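You operate a simulated robot arm through the tools that you are given. There is no shell and no other tool.

You run a simulated robot arm. Do the job below in one go: nothing can be reset, and whatever is moved stays where it is left.

TASK
Top the hopper up to MAX from the pail that the job card names.
Fine: its lid goes on the lid rest; the other pails stay shut; leave the pump in the pail, clip open, lever up.

It is judged by the outcome, as a careful person would: the job done as asked, and still so three seconds after it is handed in. It fails if anything else is knocked over, pushed out of place, dropped, spilled or broken. Lids that push on must go on centred and level and be pressed home; caps that screw on are set level and turned clockwise until they are tight.

THE ROBOT
A 7-joint arm with a fingered hand, fixed in place. Base frame: the origin is at the foot of the arm, x ahead of it, y to its left, z up; the work surface is at about z = 0.4. Readings come in m, rad, newtons and seconds.
With the tool pointing down near the work surface it reaches from about 0.1 to 0.72 m from the base axis. Its first joint turns from -2.897 to 2.897 rad. Payload 4.9 kg.
Tool frame: the origin (TCP) lies between the finger pads and is the grasp point; the fingertips stand 0.032 m ahead of it; z points along the fingers, y is the line along which they close. Largest opening 0.192 m; the body of the gripper starts 0.089 m behind the TCP. The gripper is a hand of 3 fingers: y runs from the thumb to the fingers, the wrist lies at [0, 0, -0.267] in the tool frame, and closing takes about 1.5 s.
Orientation is told as [roll, pitch, yaw] about the base's x, y, z axes, in that order, counted from this pose: with the fingers straight down and closing along the base's y, the tool's x points along the base's -x, its y along +y and its z along -z.

THE INTERFACE
- The arm moves only by the tool play_rows. Its argument "deltas" is a list of rows, each a list of 3 entries, a list of its own where there are three numbers: the shift along the tool's x, y, z in units of 40 mm (1.0 is 40 mm), then the turn, a rotation vector about the tool's x, y, z in units of 8 degrees (1.0 is 8 degrees), then the closure, from 0 (fully open) to 1 (shut). In form: [[[tx, ty, tz], [rx, ry, rz], claw], ...]. A call has 1 to 20 rows; each row shifts and turns the commanded pose from where the row before left it, along the tool's axes as they then stand. A call with a number of a shift or a turn outside -1 to 1 is refused whole. A row lasts 0.2 s, in which the tool goes at most 0.05 m and 0.15 rad; a call with a longer step from one row to the next is refused whole, and so is a gripper value outside its range. A pose out of reach is approached as far as the arm can. The call stops where the force on the tool passes 50 N (or 10 N more than at its start, if that is more) or the arm is blocked; 0.2 s more then pass. The fingers move at their own pace (about 0.153 m/s each) and stop on an object; they squeeze with about 28 N. The grip force told is the motor's: it shows also when the fingers shut on nothing. Time passes only in rows, and 0.2 s behind the last, so rows that do not move let the fingers close. The reply holds the time, the measured pose of the TCP, the force on the tool along the base axes, the opening and the grip force, in the units named above and with some noise, with the torque about the TCP (base axes, N m) and any sound that the robot's microphone picked up, and new pictures: "pictures" is both (left out), scene, wrist or none.
- Cameras (640 x 400 px; columns grow to the right, rows downward): "scene" is fixed at [0.0516, -0.4995, 1.4436]; the picture's right is [0.88, -0.48, 0.00], its down [-0.24, -0.45, -0.86] and it looks along [0.41, 0.76, -0.51] (base axes); focal length 238 px, centre (320, 200). "wrist" rides on the gripper at [0.08, -0.046, -0.113] in the tool frame; the picture's right is [0.50, 0.87, 0.00], its down [-0.67, 0.39, -0.63] and it looks along [-0.55, 0.32, 0.78] (tool axes); focal length 226 px, centre (320, 200). There is no depth. A picture from a camera that has moved, and an enlarged one, comes with that camera's place and axes in the base frame and with its lens.
- hand_shape(shape): the hand has 3 fingers and takes this shape, open, in about a second: jaw (thumb against the fingers, like two jaws); tri (thumb and two fingers); tip (a fingertip pinch); poke (one finger out to press); point (the index stretched); flat (the hand flat); cup (the hand cupped); fist (a fist). The gripper value then closes the fingers along that shape, each until it touches; the sizes above hold for jaw. It gives what a move gives, with no picture.
- inspect(camera, box): a new picture of the part [left, top, right, bottom] of that camera's present view, enlarged. The clock stands still meanwhile.
- hand_in(): hands the job in; it is judged then, once.

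Nothing tells you positions but the pictures and the camera data. Unless the task says otherwise, let go and move clear before handing in.

The tools are called after "Request:" by a JSON object that holds its "name" and its "arguments". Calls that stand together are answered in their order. play_rows: Moves the arm, as the interface text tells. Its arguments: {"type":"object","properties":{"deltas":{"type":"array"},"pictures":{"type":"string","enum":["both","scene","wrist","none"]}},"required":["deltas"]} The other tools are called the same way: hand_shape (shape) gives the hand a shape; inspect (camera, box) takes an enlarged picture of a part of a camera's view; hand_in () hands the job in.

At the start:

```text
time_s: 0.0
tool_pos: [0.3944, 0.2584, 1.324]
tcp_rot: [0.001, 0.0, 0.001]
force: [-0.1, -0.2, -0.1]
moment: [0.03, 0.01, 0.01]
grip_width: 0.192
finger_force: 0.1
shape: jaw
```

scene: 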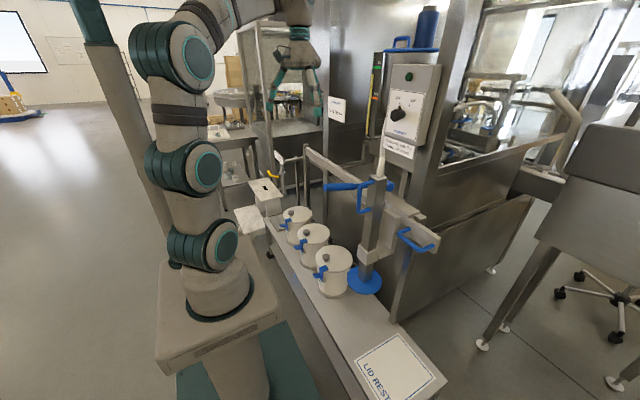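
wrist: 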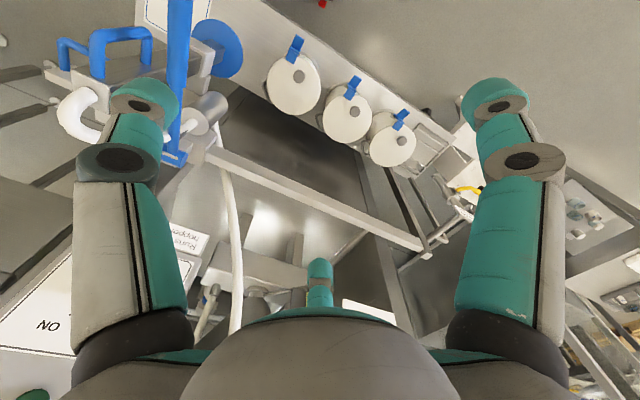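

I see three small lidded pails on a bench, a pump unit with blue handles, a control box with a knob, a lid rest, and some cards. I'll look closely at everything before moving.

Request:
{"name": "inspect", "arguments": {"camera": "scene", "box": [260, 190, 400, 300]}}

Request:
{"name": "inspect", "arguments": {"camera": "scene", "box": [360, 50, 460, 160]}}

Request:
{"name": "inspect", "arguments": {"camera": "scene", "box": [310, 150, 450, 260]}}

Request:
{"name": "inspect", "arguments": {"camera": "scene", "box": [220, 140, 320, 250]}}

Request:
{"name": "inspect", "arguments": {"camera": "scene", "box": [320, 80, 360, 130]}}

Request:
{"name": "inspect", "arguments": {"camera": "wrist", "box": [0, 180, 320, 400]}}

Request:
{"name": "inspect", "arguments": {"camera": "wrist", "box": [240, 20, 480, 190]}}

Request:
{"name": "inspect", "arguments": {"camera": "wrist", "box": [30, 0, 250, 180]}}

```text
3.64 times, centred on (330, 245) of scene
camera zoom: at [0.0516, -0.4995, 1.4436], right [0.88, -0.48, 0.0], down [-0.24, -0.45, -0.86], along [0.41, 0.76, -0.51], focal length 867 px, centre (284, 36)
```

zoom: 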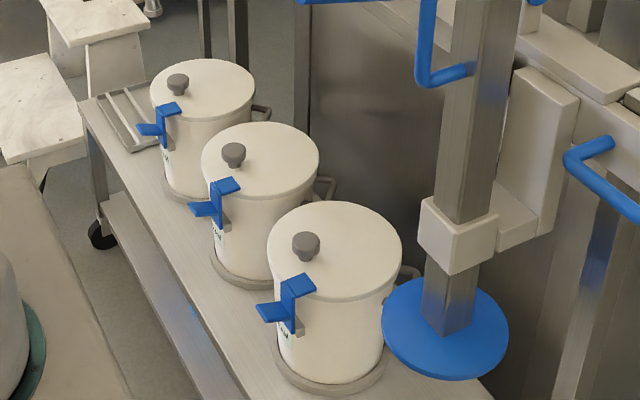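

```text
3.64 times, centred on (410, 105) of scene
camera zoom: at [0.0516, -0.4995, 1.4436], right [0.88, -0.48, 0.0], down [-0.24, -0.45, -0.86], along [0.41, 0.76, -0.51], focal length 867 px, centre (-7, 546)
```

zoom: 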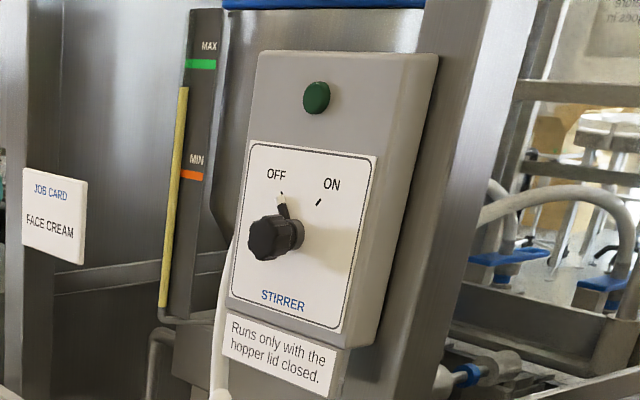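

```text
3.64 times, centred on (380, 205) of scene
camera zoom: at [0.0516, -0.4995, 1.4436], right [0.88, -0.48, 0.0], down [-0.24, -0.45, -0.86], along [0.41, 0.76, -0.51], focal length 867 px, centre (102, 182)
```

zoom: 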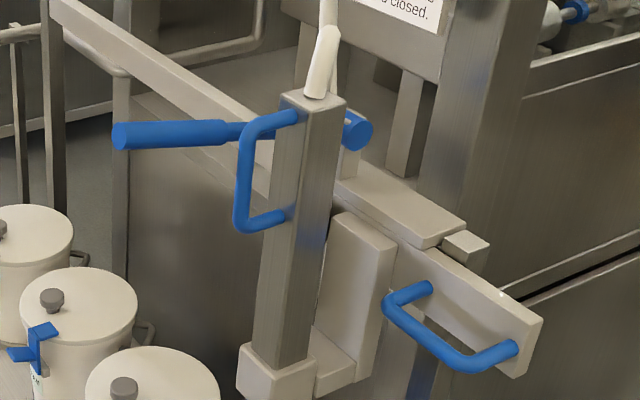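

```text
3.64 times, centred on (270, 195) of scene
camera zoom: at [0.0516, -0.4995, 1.4436], right [0.88, -0.48, 0.0], down [-0.24, -0.45, -0.86], along [0.41, 0.76, -0.51], focal length 867 px, centre (502, 218)
```

zoom: 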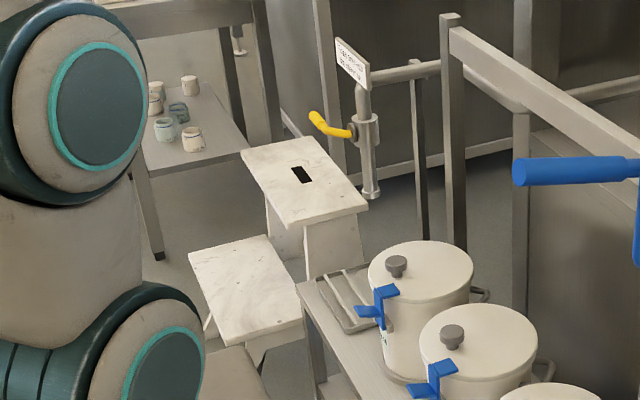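

```text
8.00 times, centred on (340, 105) of scene
camera zoom: at [0.0516, -0.4995, 1.4436], right [0.88, -0.48, 0.0], down [-0.24, -0.45, -0.86], along [0.41, 0.76, -0.51], focal length 1907 px, centre (160, 960)
```

zoom: 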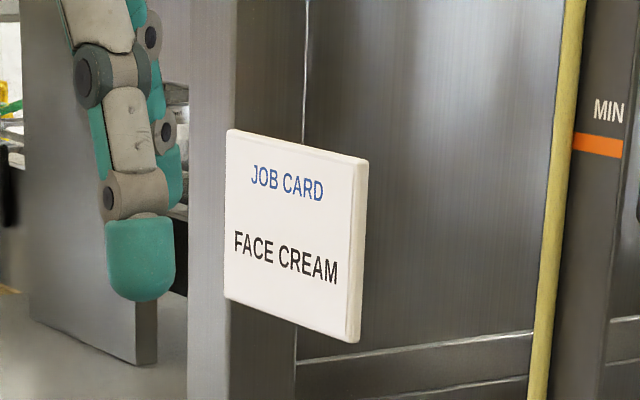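

```text
1.82 times, centred on (160, 290) of wrist
camera zoom: at [0.3145, 0.2113, 1.4381], right [-0.5, 0.87, 0.0], down [0.67, 0.39, 0.63], along [0.55, 0.32, -0.78], focal length 411 px, centre (611, 36)
```

zoom: 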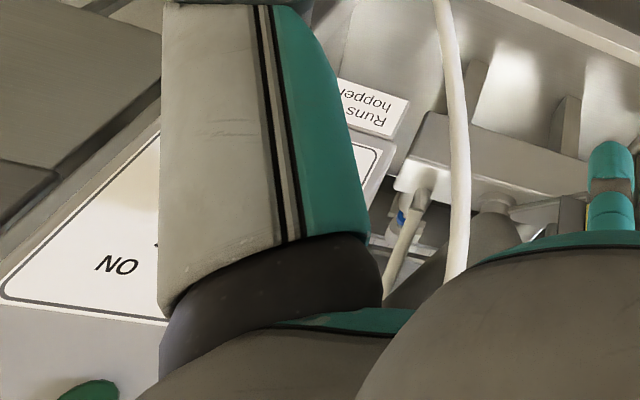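

```text
2.35 times, centred on (360, 105) of wrist
camera zoom: at [0.3145, 0.2113, 1.4381], right [-0.5, 0.87, 0.0], down [0.67, 0.39, 0.63], along [0.55, 0.32, -0.78], focal length 532 px, centre (226, 424)
```

zoom: 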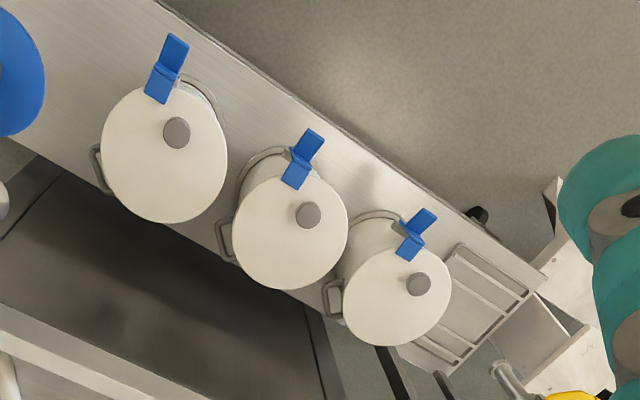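

```text
2.22 times, centred on (140, 90) of wrist
camera zoom: at [0.3145, 0.2113, 1.4381], right [-0.5, 0.87, 0.0], down [0.67, 0.39, 0.63], along [0.55, 0.32, -0.78], focal length 502 px, centre (720, 444)
```

zoom: 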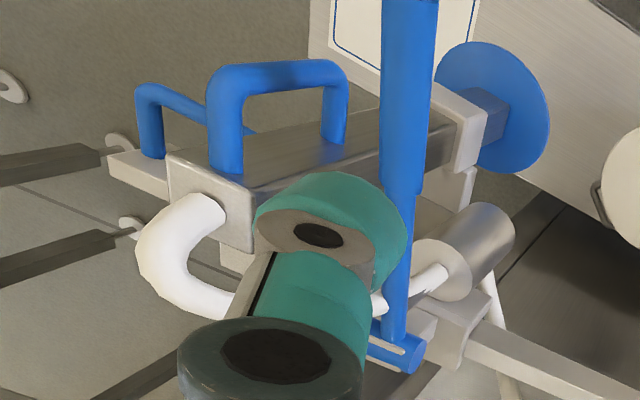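

The job card says FACE CREAM. The pails have labels under the blue clips; I'll zoom on those, and the signs and gauge.

Request:
{"name": "inspect", "arguments": {"camera": "scene", "box": [310, 260, 350, 300]}}

Request:
{"name": "inspect", "arguments": {"camera": "scene", "box": [280, 205, 330, 270]}}

Request:
{"name": "inspect", "arguments": {"camera": "scene", "box": [265, 145, 300, 185]}}

Request:
{"name": "inspect", "arguments": {"camera": "scene", "box": [360, 30, 400, 110]}}

Request:
{"name": "inspect", "arguments": {"camera": "scene", "box": [340, 320, 460, 400]}}

Request:
{"name": "inspect", "arguments": {"camera": "scene", "box": [360, 0, 480, 80]}}

Request:
{"name": "inspect", "arguments": {"camera": "scene", "box": [320, 170, 400, 220]}}

```text
10.00 times, centred on (330, 280) of scene
camera zoom: at [0.0516, -0.4995, 1.4436], right [0.88, -0.48, 0.0], down [-0.24, -0.45, -0.86], along [0.41, 0.76, -0.51], focal length 2384 px, centre (220, -600)
```

zoom: 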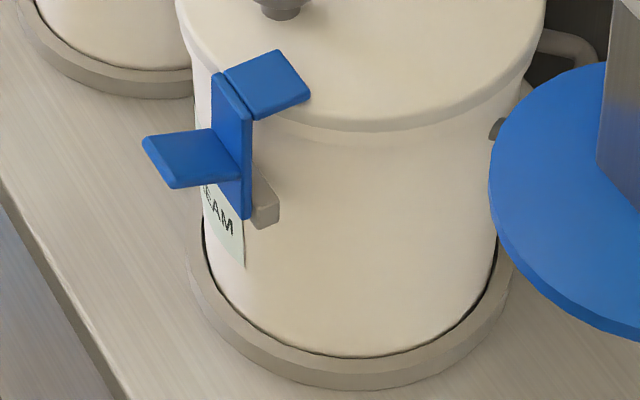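

```text
6.15 times, centred on (305, 238) of scene
camera zoom: at [0.0516, -0.4995, 1.4436], right [0.88, -0.48, 0.0], down [-0.24, -0.45, -0.86], along [0.41, 0.76, -0.51], focal length 1467 px, centre (412, -31)
```

zoom: 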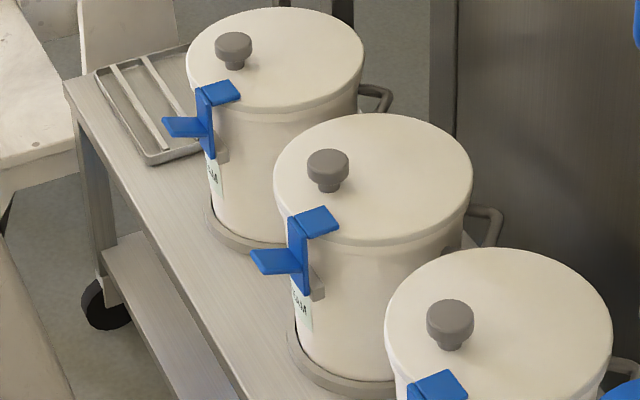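

```text
10.00 times, centred on (282, 165) of scene
camera zoom: at [0.0516, -0.4995, 1.4436], right [0.88, -0.48, 0.0], down [-0.24, -0.45, -0.86], along [0.41, 0.76, -0.51], focal length 2384 px, centre (695, 550)
```

zoom: 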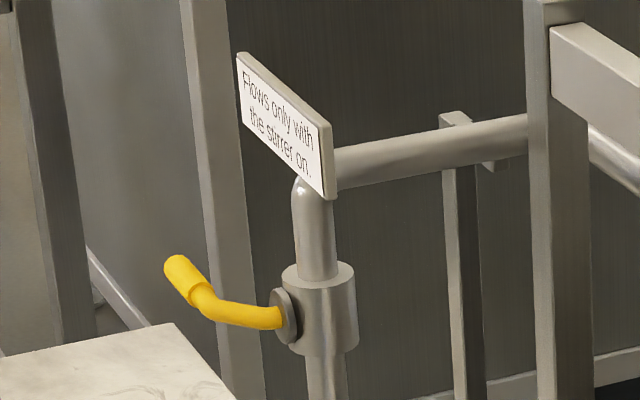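

```text
5.00 times, centred on (380, 70) of scene
camera zoom: at [0.0516, -0.4995, 1.4436], right [0.88, -0.48, 0.0], down [-0.24, -0.45, -0.86], along [0.41, 0.76, -0.51], focal length 1192 px, centre (20, 850)
```

zoom: 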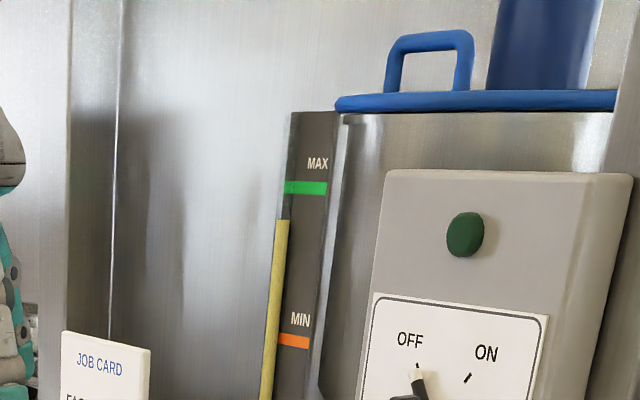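

```text
5.00 times, centred on (400, 360) of scene
camera zoom: at [0.0516, -0.4995, 1.4436], right [0.88, -0.48, 0.0], down [-0.24, -0.45, -0.86], along [0.41, 0.76, -0.51], focal length 1192 px, centre (-80, -600)
```

zoom: 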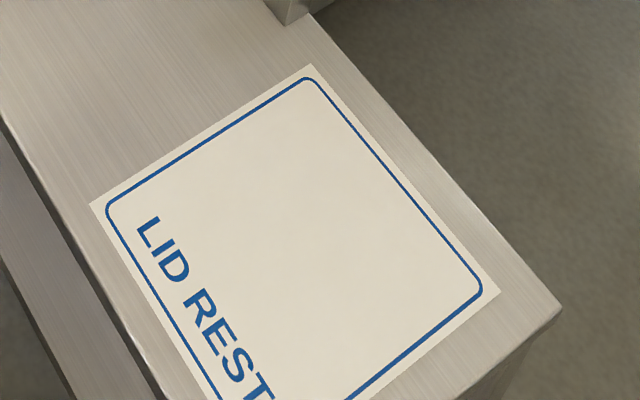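

```text
5.00 times, centred on (420, 40) of scene
camera zoom: at [0.0516, -0.4995, 1.4436], right [0.88, -0.48, 0.0], down [-0.24, -0.45, -0.86], along [0.41, 0.76, -0.51], focal length 1192 px, centre (-180, 1000)
```

zoom: 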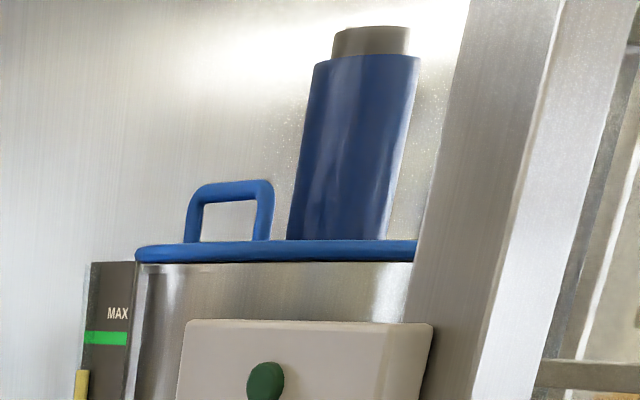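

```text
8.00 times, centred on (360, 195) of scene
camera zoom: at [0.0516, -0.4995, 1.4436], right [0.88, -0.48, 0.0], down [-0.24, -0.45, -0.86], along [0.41, 0.76, -0.51], focal length 1907 px, centre (0, 240)
```

zoom: 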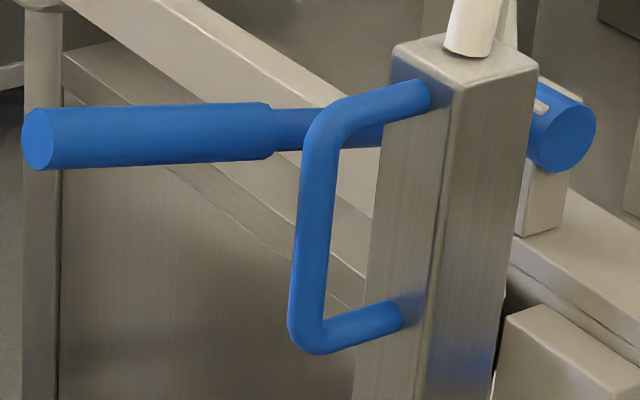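

Pails sit in a row near x≈0.52 with pail 1 at y≈0.22, the pump disc near (0.52, 0.0, 0.67). I need more details of the pump's carriage and rail.

Request:
{"name": "inspect", "arguments": {"camera": "scene", "box": [360, 180, 440, 230]}}

Request:
{"name": "inspect", "arguments": {"camera": "scene", "box": [350, 210, 440, 270]}}

Request:
{"name": "inspect", "arguments": {"camera": "scene", "box": [340, 240, 400, 300]}}

Request:
{"name": "inspect", "arguments": {"camera": "scene", "box": [365, 130, 430, 190]}}

Request:
{"name": "inspect", "arguments": {"camera": "wrist", "box": [160, 160, 320, 260]}}

Request:
{"name": "inspect", "arguments": {"camera": "wrist", "box": [30, 20, 150, 150]}}

Request:
{"name": "inspect", "arguments": {"camera": "wrist", "box": [140, 60, 240, 170]}}

```text
8.00 times, centred on (400, 205) of scene
camera zoom: at [0.0516, -0.4995, 1.4436], right [0.88, -0.48, 0.0], down [-0.24, -0.45, -0.86], along [0.41, 0.76, -0.51], focal length 1907 px, centre (-320, 160)
```

zoom: 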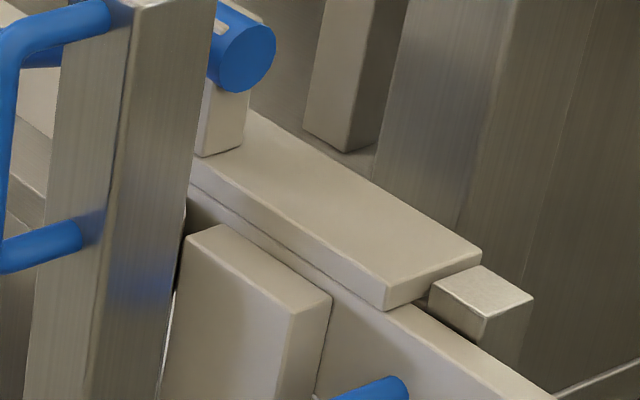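

```text
6.67 times, centred on (395, 240) of scene
camera zoom: at [0.0516, -0.4995, 1.4436], right [0.88, -0.48, 0.0], down [-0.24, -0.45, -0.86], along [0.41, 0.76, -0.51], focal length 1589 px, centre (-180, -67)
```

zoom: 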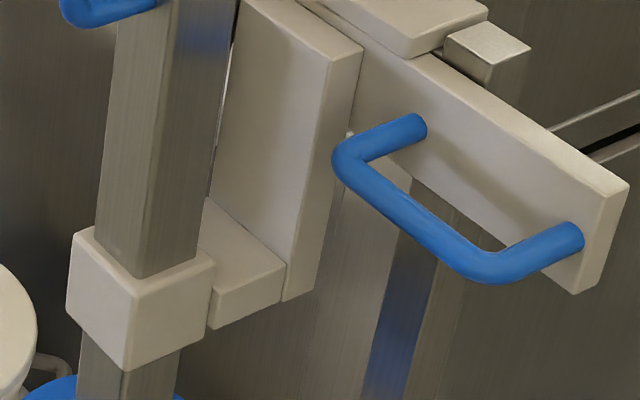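

```text
6.67 times, centred on (370, 270) of scene
camera zoom: at [0.0516, -0.4995, 1.4436], right [0.88, -0.48, 0.0], down [-0.24, -0.45, -0.86], along [0.41, 0.76, -0.51], focal length 1589 px, centre (-13, -267)
```

zoom: 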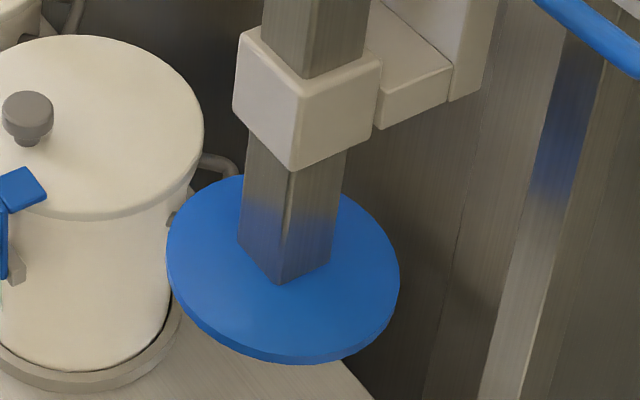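

```text
6.67 times, centred on (398, 160) of scene
camera zoom: at [0.0516, -0.4995, 1.4436], right [0.88, -0.48, 0.0], down [-0.24, -0.45, -0.86], along [0.41, 0.76, -0.51], focal length 1589 px, centre (-197, 467)
```

zoom: 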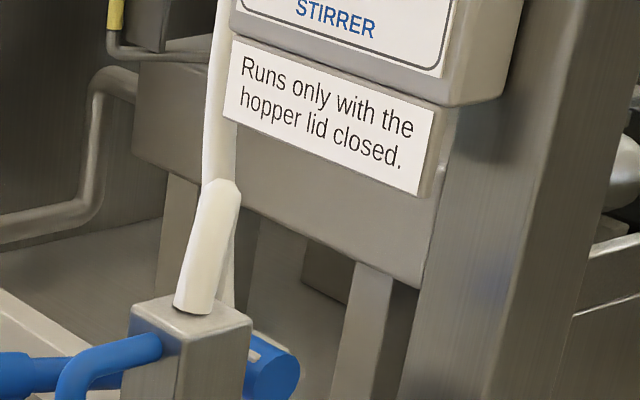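

```text
4.00 times, centred on (240, 210) of wrist
camera zoom: at [0.3145, 0.2113, 1.4381], right [-0.5, 0.87, 0.0], down [0.67, 0.39, 0.63], along [0.55, 0.32, -0.78], focal length 904 px, centre (640, 160)
```

zoom: 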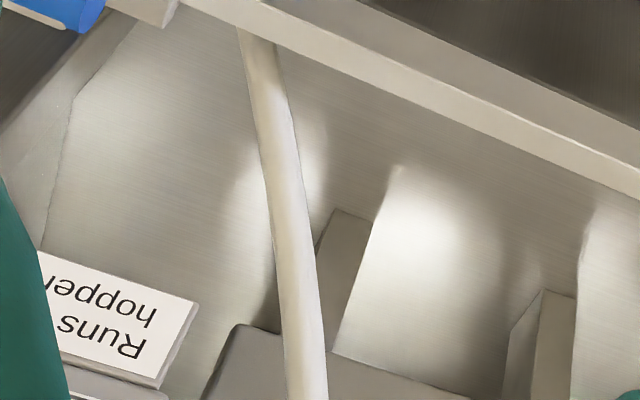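

```text
3.08 times, centred on (90, 85) of wrist
camera zoom: at [0.3145, 0.2113, 1.4381], right [-0.5, 0.87, 0.0], down [0.67, 0.39, 0.63], along [0.55, 0.32, -0.78], focal length 696 px, centre (1028, 554)
```

zoom: 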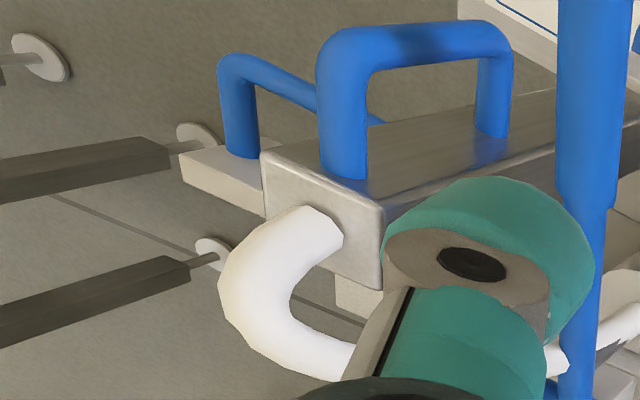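

```text
3.64 times, centred on (190, 115) of wrist
camera zoom: at [0.3145, 0.2113, 1.4381], right [-0.5, 0.87, 0.0], down [0.67, 0.39, 0.63], along [0.55, 0.32, -0.78], focal length 822 px, centre (793, 509)
```

zoom: 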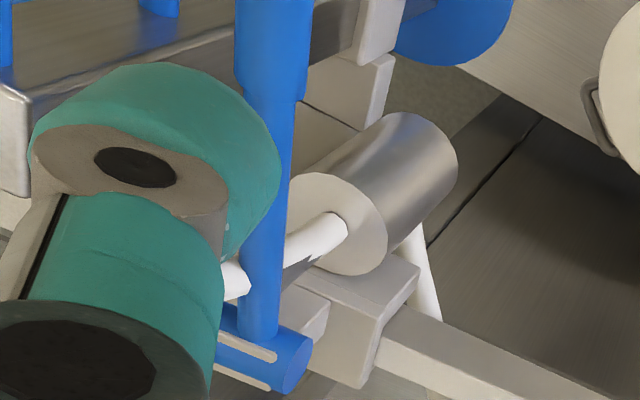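

The pump rides on a rail along y and the column/disc is above pail height. I need to read the pail labels, which face the robot, so I'll draw the arm back and lower it to look at them with the wrist camera.

Request:
{"name": "play_rows", "arguments": {"deltas": [[[0.55, 0.2, 0.9], [0, 0, 0], 0], [[0.55, 0.2, 0.9], [0, 0, 0], 0], [[0.55, 0.2, 0.9], [0, 0, 0], 0], [[0.55, 0.2, 0.9], [0, 0, 0], 0], [[0.55, 0.2, 0.9], [0, 0, 0], 0], [[0.55, 0.2, 0.9], [0, 0, 0], 0], [[0.55, 0.2, 0.9], [0, 0, 0], 0], [[0.55, 0.2, 0.9], [0, 0, 0], 0]]}}

```text
time_s: 1.8
tool_pos: [0.219, 0.3216, 1.0353]
tcp_rot: [0.003, 0.002, 0.001]
force: [0.0, -0.2, -0.3]
moment: [0.01, -0.01, -0.03]
grip_width: 0.1919
finger_force: 0.2
shape: jaw
camera wrist: at [0.14, 0.2743, 1.1482], right [-0.5, 0.87, 0.0], down [0.67, 0.39, 0.63], along [0.55, 0.32, -0.77], focal length 226 px, centre (320, 200)
```

scene: 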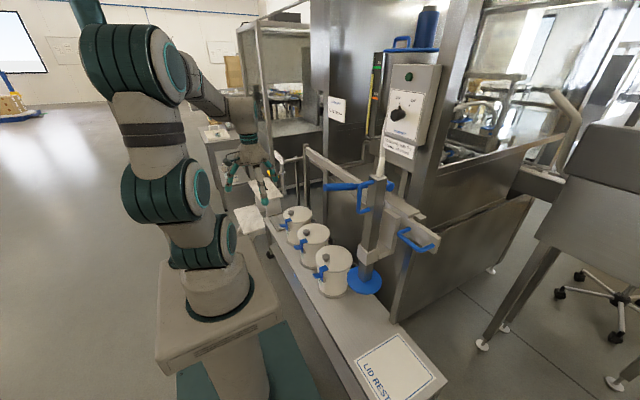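
wrist: 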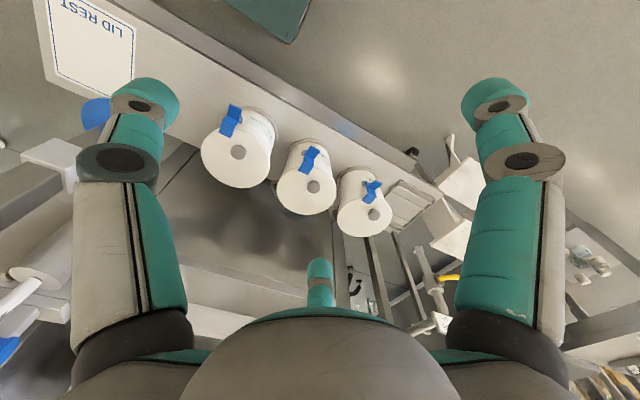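

The wrist camera now partly sees the pail fronts. Zooming on labels.

Request:
{"name": "inspect", "arguments": {"camera": "wrist", "box": [200, 95, 290, 150]}}

Request:
{"name": "inspect", "arguments": {"camera": "wrist", "box": [275, 130, 345, 175]}}

Request:
{"name": "inspect", "arguments": {"camera": "wrist", "box": [330, 160, 400, 205]}}

```text
7.11 times, centred on (245, 122) of wrist
camera zoom: at [0.14, 0.2743, 1.1482], right [-0.5, 0.87, 0.0], down [0.67, 0.39, 0.63], along [0.55, 0.32, -0.77], focal length 1608 px, centre (853, 751)
```

zoom: 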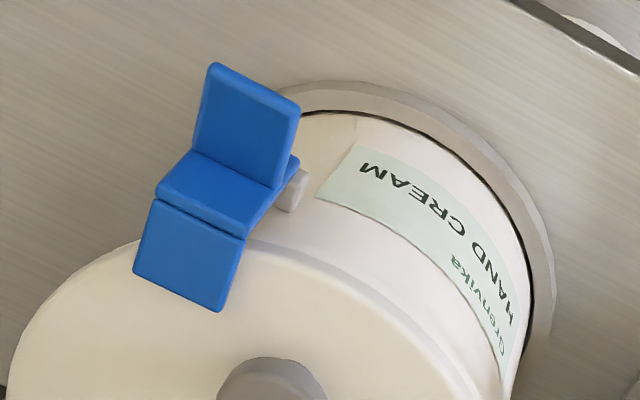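

```text
8.89 times, centred on (310, 152) of wrist
camera zoom: at [0.14, 0.2743, 1.1482], right [-0.5, 0.87, 0.0], down [0.67, 0.39, 0.63], along [0.55, 0.32, -0.77], focal length 2009 px, centre (409, 622)
```

zoom: 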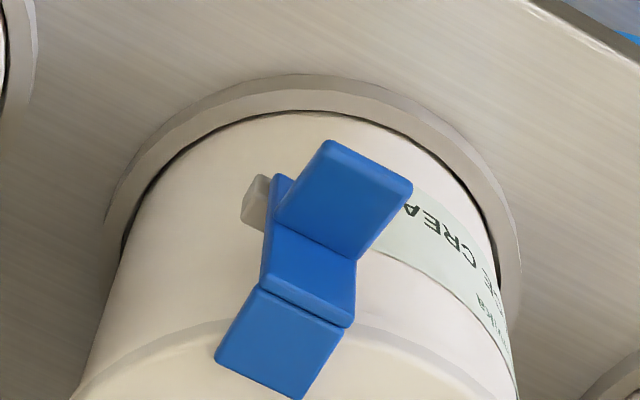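

```text
8.89 times, centred on (365, 182) of wrist
camera zoom: at [0.14, 0.2743, 1.1482], right [-0.5, 0.87, 0.0], down [0.67, 0.39, 0.63], along [0.55, 0.32, -0.77], focal length 2009 px, centre (-80, 356)
```

zoom: 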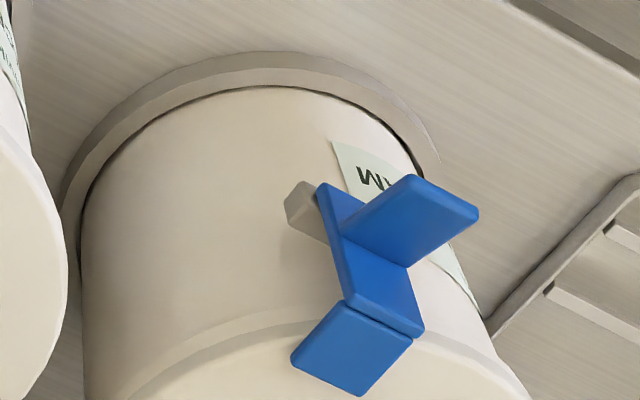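

Pail 1 is HAND CREAM; pail 2 looks like "…CE CREAM". I'll move to get a clearer view of pails 2 and 3.

Request:
{"name": "play_rows", "arguments": {"deltas": [[[0, 0.75, 0.75], [0, 0, 0], 0], [[0, 0.75, 0.75], [0, 0, 0], 0], [[0, 0.75, 0.75], [0, 0, 0], 0], [[0, 0.75, 0.75], [0, 0, 0], 0], [[0, 0.75, 0.75], [0, 0, 0], 0], [[0, 0, 0], [0, -1, 0], 0], [[0, 0, 0], [0, -1, 0], 0], [[0, 0, 0], [0, -1, 0], 0]], "pictures": "both"}}

Request:
{"name": "inspect", "arguments": {"camera": "wrist", "box": [180, 60, 420, 210]}}

```text
time_s: 3.6
tool_pos: [0.2176, 0.4716, 0.8871]
tcp_rot: [0.003, -0.42, 0.001]
force: [-0.1, 0.2, -0.1]
moment: [-0.01, 0.0, 0.01]
grip_width: 0.1918
finger_force: 0.0
shape: jaw
camera wrist: at [0.0992, 0.4249, 0.9575], right [-0.46, 0.87, -0.2], down [0.35, 0.39, 0.85], along [0.82, 0.32, -0.48], focal length 226 px, centre (320, 200)
```

scene: 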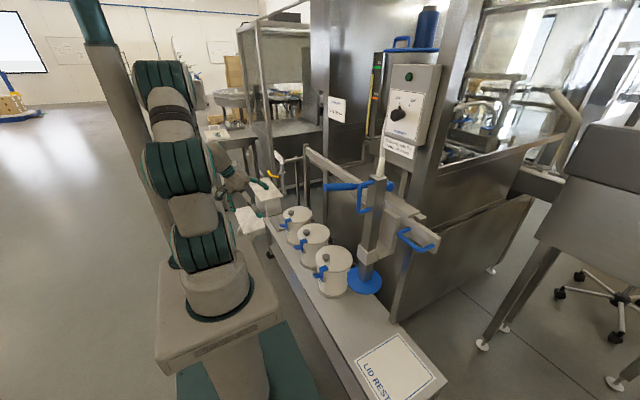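
wrist: 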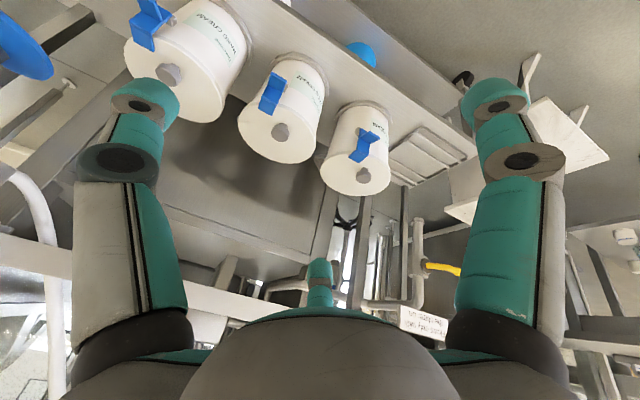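

```text
2.67 times, centred on (300, 135) of wrist
camera zoom: at [0.0992, 0.4249, 0.9575], right [-0.46, 0.87, -0.2], down [0.35, 0.39, 0.85], along [0.82, 0.32, -0.48], focal length 603 px, centre (373, 373)
```

zoom: 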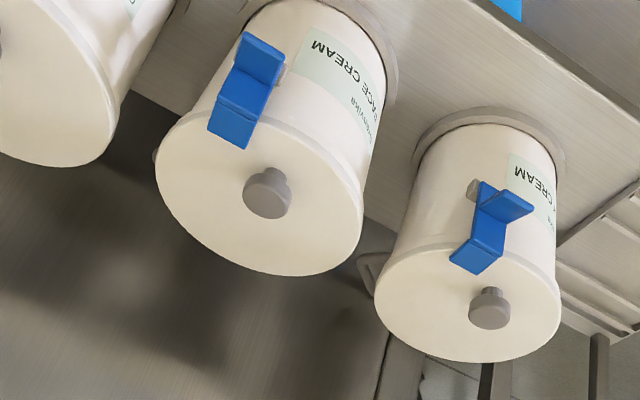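

Request:
{"name": "inspect", "arguments": {"camera": "wrist", "box": [250, 50, 330, 110]}}

Request:
{"name": "inspect", "arguments": {"camera": "wrist", "box": [340, 100, 410, 180]}}

Request:
{"name": "inspect", "arguments": {"camera": "scene", "box": [290, 215, 340, 250]}}

```text
6.67 times, centred on (290, 80) of wrist
camera zoom: at [0.0992, 0.4249, 0.9575], right [-0.46, 0.87, -0.2], down [0.35, 0.39, 0.85], along [0.82, 0.32, -0.48], focal length 1507 px, centre (520, 1000)
```

zoom: 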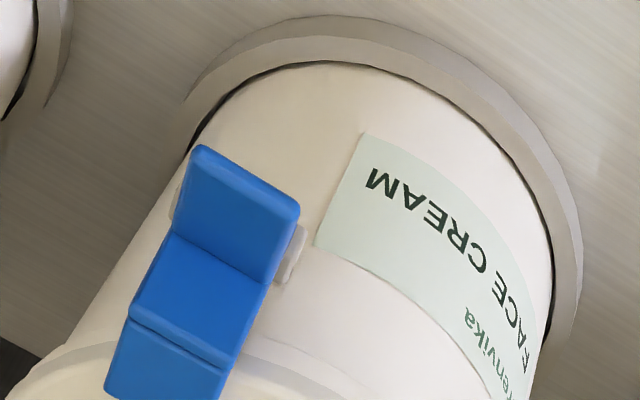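

```text
5.00 times, centred on (375, 140) of wrist
camera zoom: at [0.0992, 0.4249, 0.9575], right [-0.46, 0.87, -0.2], down [0.35, 0.39, 0.85], along [0.82, 0.32, -0.48], focal length 1130 px, centre (45, 500)
```

zoom: 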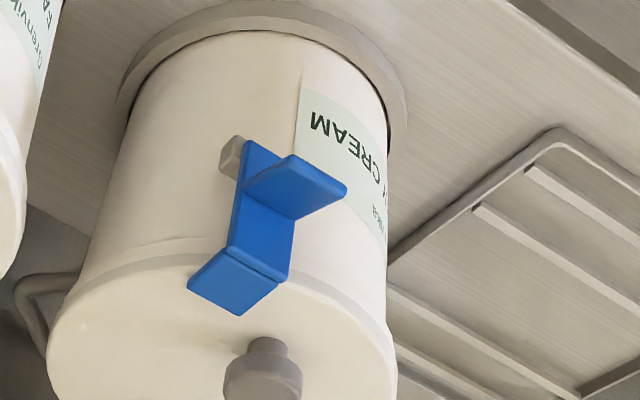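

```text
11.43 times, centred on (315, 232) of scene
camera zoom: at [0.0516, -0.4995, 1.4436], right [0.88, -0.48, 0.0], down [-0.24, -0.45, -0.86], along [0.41, 0.76, -0.51], focal length 2724 px, centre (377, -171)
```

zoom: 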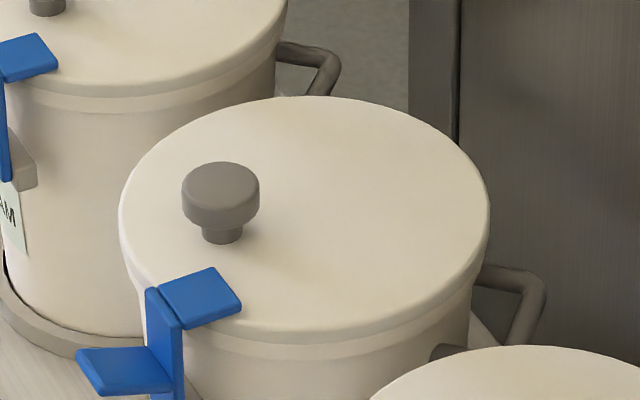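

Pail 2 (middle) is FACE CREAM. Its clip tab sits at about (0.39, 0.40, 0.59), the knob at (0.47, 0.445, 0.63), and the pail centre is near (0.52, 0.445). Next I check the hand's shape in the scene view.

Request:
{"name": "inspect", "arguments": {"camera": "scene", "box": [180, 130, 300, 210]}}

Request:
{"name": "hand_shape", "arguments": {"shape": "tri"}}

Request:
{"name": "inspect", "arguments": {"camera": "wrist", "box": [0, 0, 640, 400]}}

Request:
{"name": "hand_shape", "arguments": {"shape": "poke"}}

Request:
{"name": "inspect", "arguments": {"camera": "wrist", "box": [0, 0, 640, 400]}}

Request:
{"name": "inspect", "arguments": {"camera": "scene", "box": [180, 130, 300, 210]}}

```text
5.00 times, centred on (240, 170) of scene
camera zoom: at [0.0516, -0.4995, 1.4436], right [0.88, -0.48, 0.0], down [-0.24, -0.45, -0.86], along [0.41, 0.76, -0.51], focal length 1192 px, centre (720, 350)
```

zoom: 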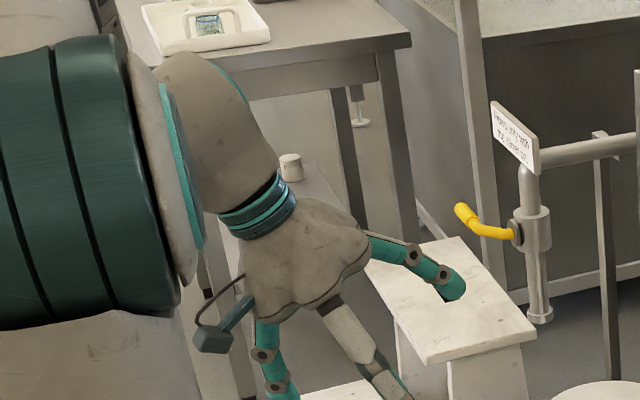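

```text
time_s: 4.5
tool_pos: [0.2181, 0.4725, 0.887]
tcp_rot: [0.001, -0.419, 0.001]
force: [-0.4, -0.4, -1.2]
moment: [0.02, 0.01, 0.02]
grip_width: 0.192
finger_force: 0.0
shape: tri
```

```text
1.00 times, centred on (320, 200) of wrist (not enlarged: the box is as wide or as high as the picture)
camera zoom: at [0.0993, 0.4246, 0.9576], right [-0.46, 0.87, -0.2], down [0.36, 0.39, 0.85], along [0.81, 0.32, -0.49], focal length 226 px, centre (320, 200)
```

zoom: 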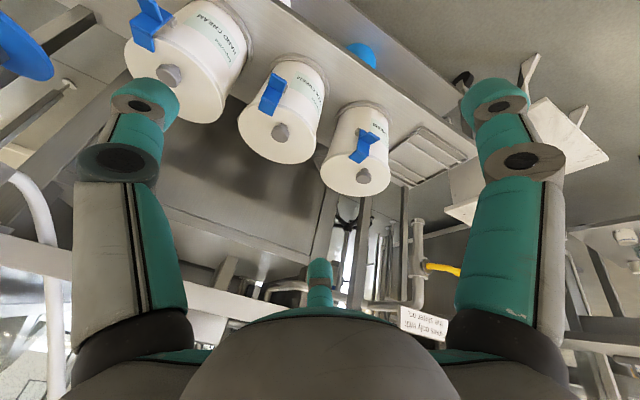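

```text
time_s: 5.4
tool_pos: [0.2189, 0.4709, 0.8866]
tcp_rot: [0.0, -0.42, 0.002]
force: [0.6, -0.9, -0.5]
moment: [0.01, 0.0, 0.0]
grip_width: 0.0
finger_force: 0.0
shape: poke
```

```text
1.00 times, centred on (320, 200) of wrist (not enlarged: the box is as wide or as high as the picture)
camera zoom: at [0.0993, 0.4246, 0.9576], right [-0.46, 0.87, -0.2], down [0.36, 0.39, 0.85], along [0.81, 0.32, -0.49], focal length 226 px, centre (320, 200)
```

zoom: 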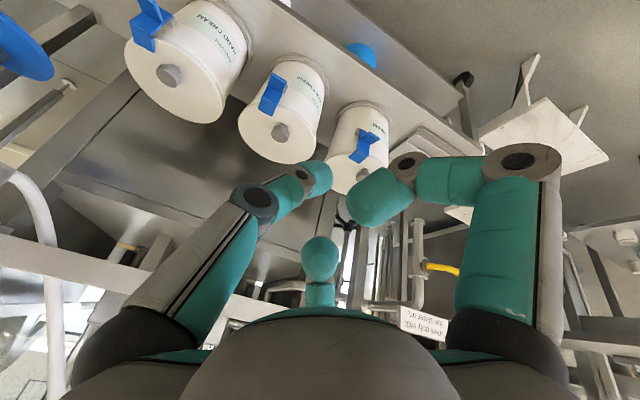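

```text
5.00 times, centred on (240, 170) of scene
camera zoom: at [0.0516, -0.4995, 1.4436], right [0.88, -0.48, 0.0], down [-0.24, -0.45, -0.86], along [0.41, 0.76, -0.51], focal length 1192 px, centre (720, 350)
```

zoom: 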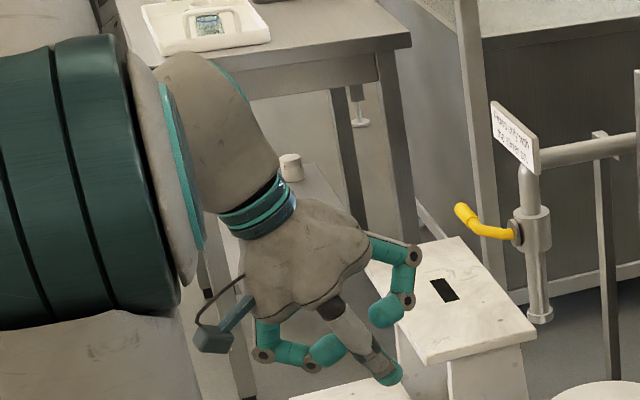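

The hand is a three-finger hand whose thumb extends in "poke" with its tip on the tool axis. I'll test in free air how the other shapes look open and closed.

Request:
{"name": "hand_shape", "arguments": {"shape": "jaw"}}

Request:
{"name": "play_rows", "arguments": {"deltas": [[[0, 0, 0], [0, 0, 0], 0.6], [[0, 0, 0], [0, 0, 0], 0.6], [[0, 0, 0], [0, 0, 0], 0.6], [[0, 0, 0], [0, 0, 0], 0.6], [[0, 0, 0], [0, 0, 0], 0.6]], "pictures": "wrist"}}

Request:
{"name": "play_rows", "arguments": {"deltas": [[[0, 0, 0], [0, 0, 0], 0.85], [[0, 0, 0], [0, 0, 0], 0.85], [[0, 0, 0], [0, 0, 0], 0.85], [[0, 0, 0], [0, 0, 0], 0.85]], "pictures": "both"}}

Request:
{"name": "inspect", "arguments": {"camera": "scene", "box": [180, 130, 300, 210]}}

```text
time_s: 6.3
tool_pos: [0.2184, 0.4722, 0.8877]
tcp_rot: [0.001, -0.419, 0.002]
force: [-0.2, -0.5, -0.1]
moment: [0.02, -0.02, -0.01]
grip_width: 0.1919
finger_force: 0.1
shape: jaw
```

```text
time_s: 7.5
tool_pos: [0.2179, 0.4717, 0.8871]
tcp_rot: [0.001, -0.42, 0.002]
force: [0.2, 0.4, 0.3]
moment: [0.01, 0.0, 0.02]
grip_width: 0.0773
finger_force: 0.2
shape: jaw
camera wrist: at [0.0992, 0.4246, 0.9575], right [-0.46, 0.87, -0.2], down [0.36, 0.39, 0.85], along [0.81, 0.32, -0.49], focal length 226 px, centre (320, 200)
```

wrist: 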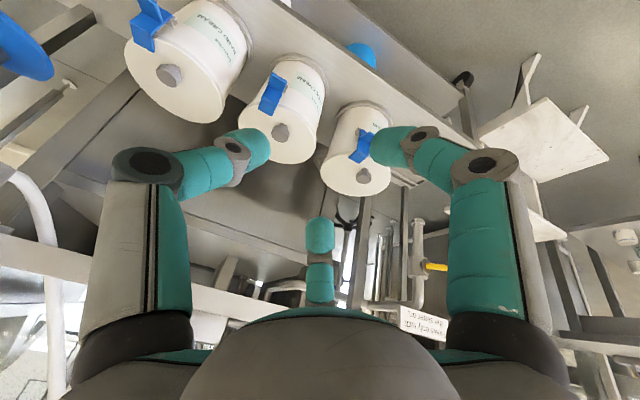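

```text
time_s: 8.5
tool_pos: [0.2187, 0.4701, 0.888]
tcp_rot: [0.0, -0.42, 0.002]
force: [0.0, 0.7, 0.2]
moment: [0.0, 0.01, 0.02]
grip_width: 0.0293
finger_force: 0.0
shape: jaw
camera wrist: at [0.0992, 0.4246, 0.9575], right [-0.46, 0.87, -0.2], down [0.36, 0.39, 0.85], along [0.81, 0.32, -0.49], focal length 226 px, centre (320, 200)
```

scene: 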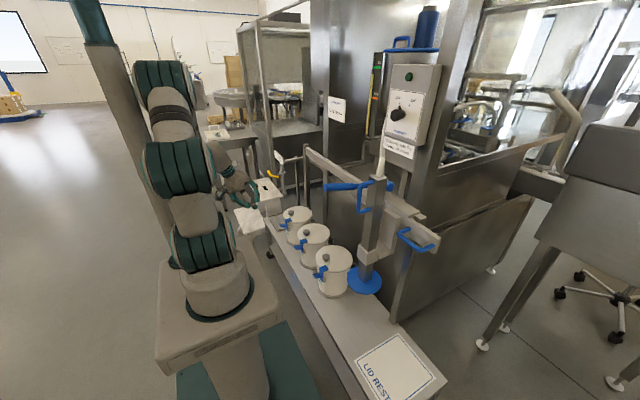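
wrist: 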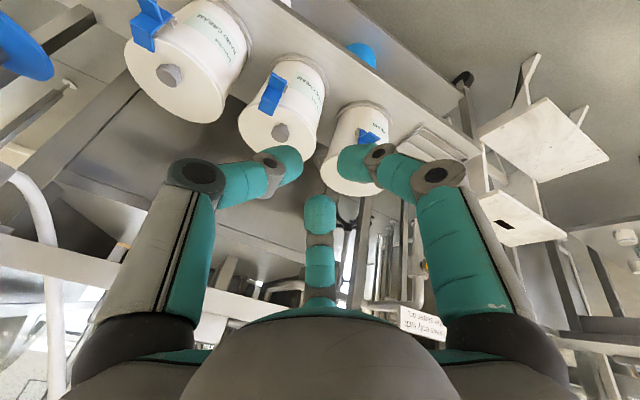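

```text
5.00 times, centred on (240, 170) of scene
camera zoom: at [0.0516, -0.4995, 1.4436], right [0.88, -0.48, 0.0], down [-0.24, -0.45, -0.86], along [0.41, 0.76, -0.51], focal length 1192 px, centre (720, 350)
```

zoom: 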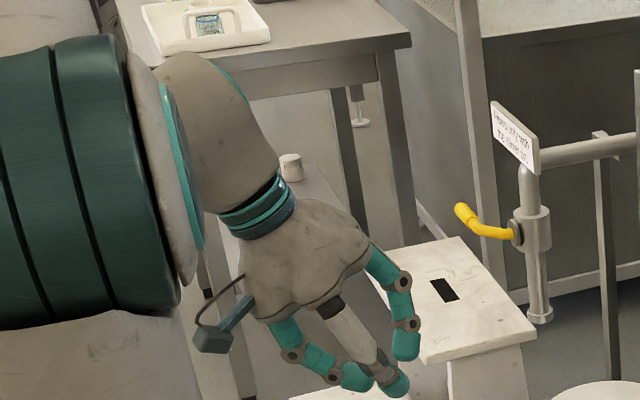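

In jaw the three fingers close centrically. I'll use "poke" and push down on the blue tab of pail 2's clip; first approach just above the tab.

Request:
{"name": "hand_shape", "arguments": {"shape": "poke"}}

Request:
{"name": "play_rows", "arguments": {"deltas": [[[0, 0, 0], [0, -1, 0], 0], [[-0.074, -0.246, 0.97], [0, 0, 0], 0], [[-0.074, -0.246, 0.97], [0, 0, 0], 0], [[-0.074, -0.246, 0.97], [0, 0, 0], 0], [[-0.074, -0.246, 0.97], [0, 0, 0], 0], [[-0.074, -0.246, 0.97], [0, 0, 0], 0], [[-0.074, -0.246, 0.97], [0, 0, 0], 0]], "pictures": "both"}}

Request:
{"name": "inspect", "arguments": {"camera": "scene", "box": [260, 190, 340, 270]}}

```text
time_s: 9.4
tool_pos: [0.2185, 0.4713, 0.8867]
tcp_rot: [0.002, -0.419, 0.001]
force: [0.3, 0.2, 0.0]
moment: [0.02, 0.03, -0.03]
grip_width: 0.0
finger_force: 0.1
shape: poke
```

```text
time_s: 11.0
tool_pos: [0.3595, 0.4121, 0.6977]
tcp_rot: [0.001, -0.56, -0.001]
force: [1.1, -0.2, 0.2]
moment: [-0.02, 0.02, -0.01]
grip_width: 0.0002
finger_force: 0.1
shape: poke
camera wrist: at [0.232, 0.3663, 0.7518], right [-0.42, 0.87, -0.26], down [0.23, 0.39, 0.89], along [0.87, 0.32, -0.37], focal length 226 px, centre (320, 200)
```

scene: 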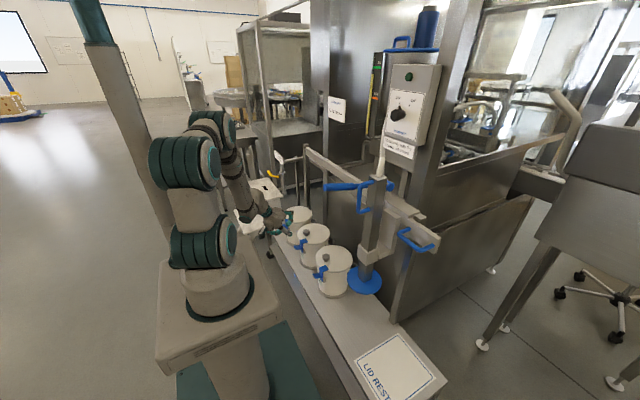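
wrist: 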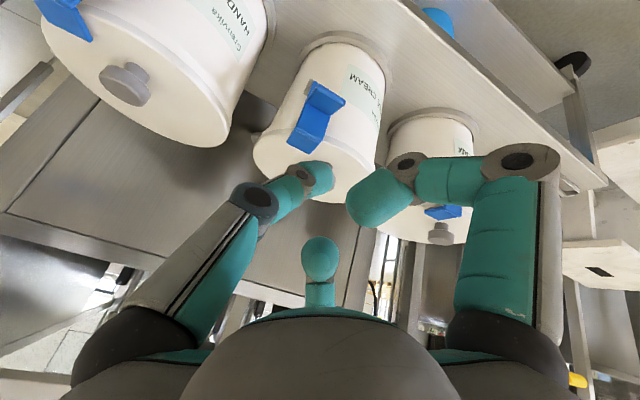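

```text
5.00 times, centred on (300, 230) of scene
camera zoom: at [0.0516, -0.4995, 1.4436], right [0.88, -0.48, 0.0], down [-0.24, -0.45, -0.86], along [0.41, 0.76, -0.51], focal length 1192 px, centre (420, 50)
```

zoom: 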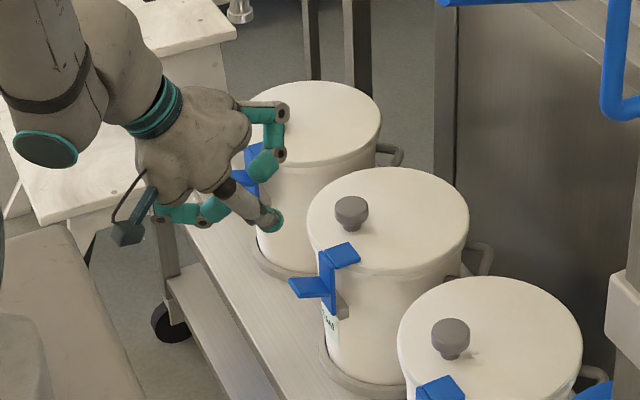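

Request:
{"name": "inspect", "arguments": {"camera": "wrist", "box": [260, 60, 380, 210]}}

```text
2.67 times, centred on (320, 135) of wrist
camera zoom: at [0.232, 0.3663, 0.7518], right [-0.42, 0.87, -0.26], down [0.23, 0.39, 0.89], along [0.87, 0.32, -0.37], focal length 603 px, centre (320, 373)
```

zoom: 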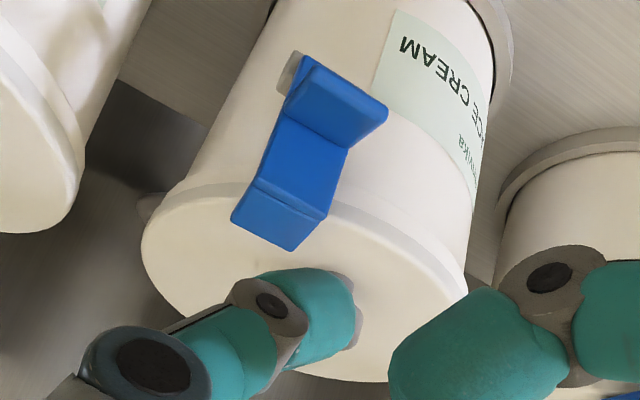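

The thumb tip prediction matches the images, and the clip tab is at x 0.385–0.417, y≈0.402, z≈0.585. I'll tilt the hand a bit more and bring the tip just over the tab.

Request:
{"name": "play_rows", "arguments": {"deltas": [[[0, 0, 0], [0, -1, 0], 0], [[0, 0, 0], [0, -1, 0], 0], [[0.58, -0.126, 0.711], [0, 0, 0], 0], [[0.58, -0.126, 0.711], [0, 0, 0], 0], [[0, 0, 0], [0, 0, 0], 0]], "pictures": "both"}}

Request:
{"name": "inspect", "arguments": {"camera": "scene", "box": [280, 210, 330, 260]}}

Request:
{"name": "inspect", "arguments": {"camera": "wrist", "box": [260, 60, 380, 210]}}

```text
time_s: 12.2
tool_pos: [0.3682, 0.4045, 0.6244]
tcp_rot: [-0.001, -0.837, 0.0]
force: [0.1, -0.3, 1.0]
moment: [-0.03, 0.02, -0.01]
grip_width: 0.0
finger_force: 0.0
shape: poke
camera wrist: at [0.2311, 0.3565, 0.6397], right [-0.34, 0.87, -0.37], down [-0.02, 0.39, 0.92], along [0.94, 0.32, -0.11], focal length 226 px, centre (320, 200)
```

scene: 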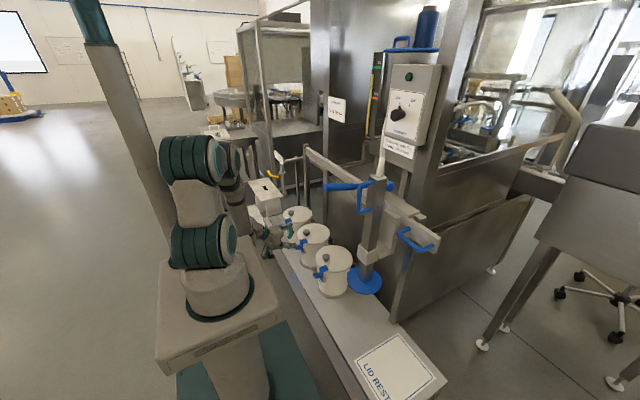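
wrist: 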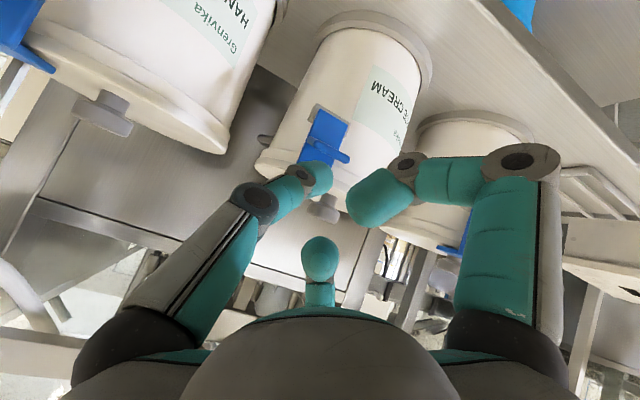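

```text
8.00 times, centred on (305, 235) of scene
camera zoom: at [0.0516, -0.4995, 1.4436], right [0.88, -0.48, 0.0], down [-0.24, -0.45, -0.86], along [0.41, 0.76, -0.51], focal length 1907 px, centre (440, -80)
```

zoom: 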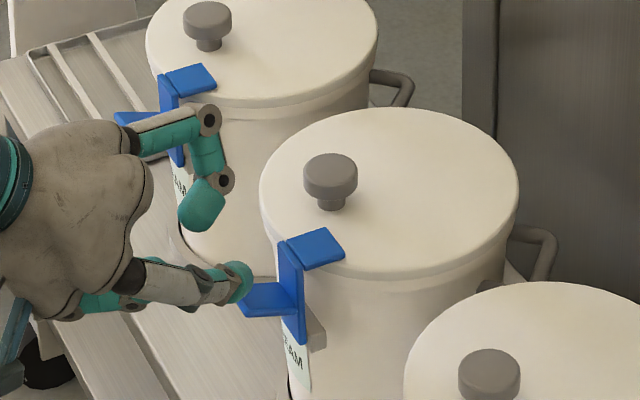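

```text
2.67 times, centred on (320, 135) of wrist
camera zoom: at [0.2311, 0.3565, 0.6397], right [-0.34, 0.87, -0.37], down [-0.02, 0.39, 0.92], along [0.94, 0.32, -0.11], focal length 603 px, centre (320, 373)
```

zoom: 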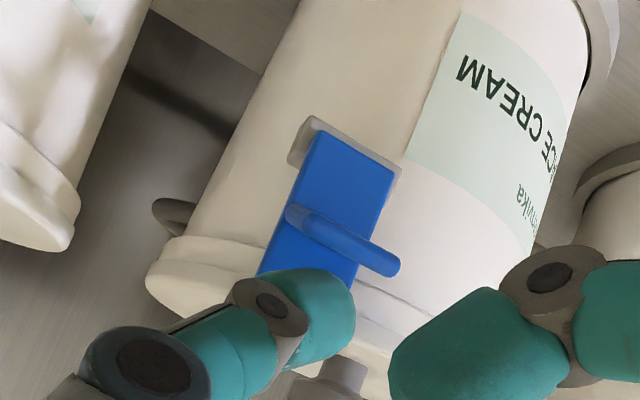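

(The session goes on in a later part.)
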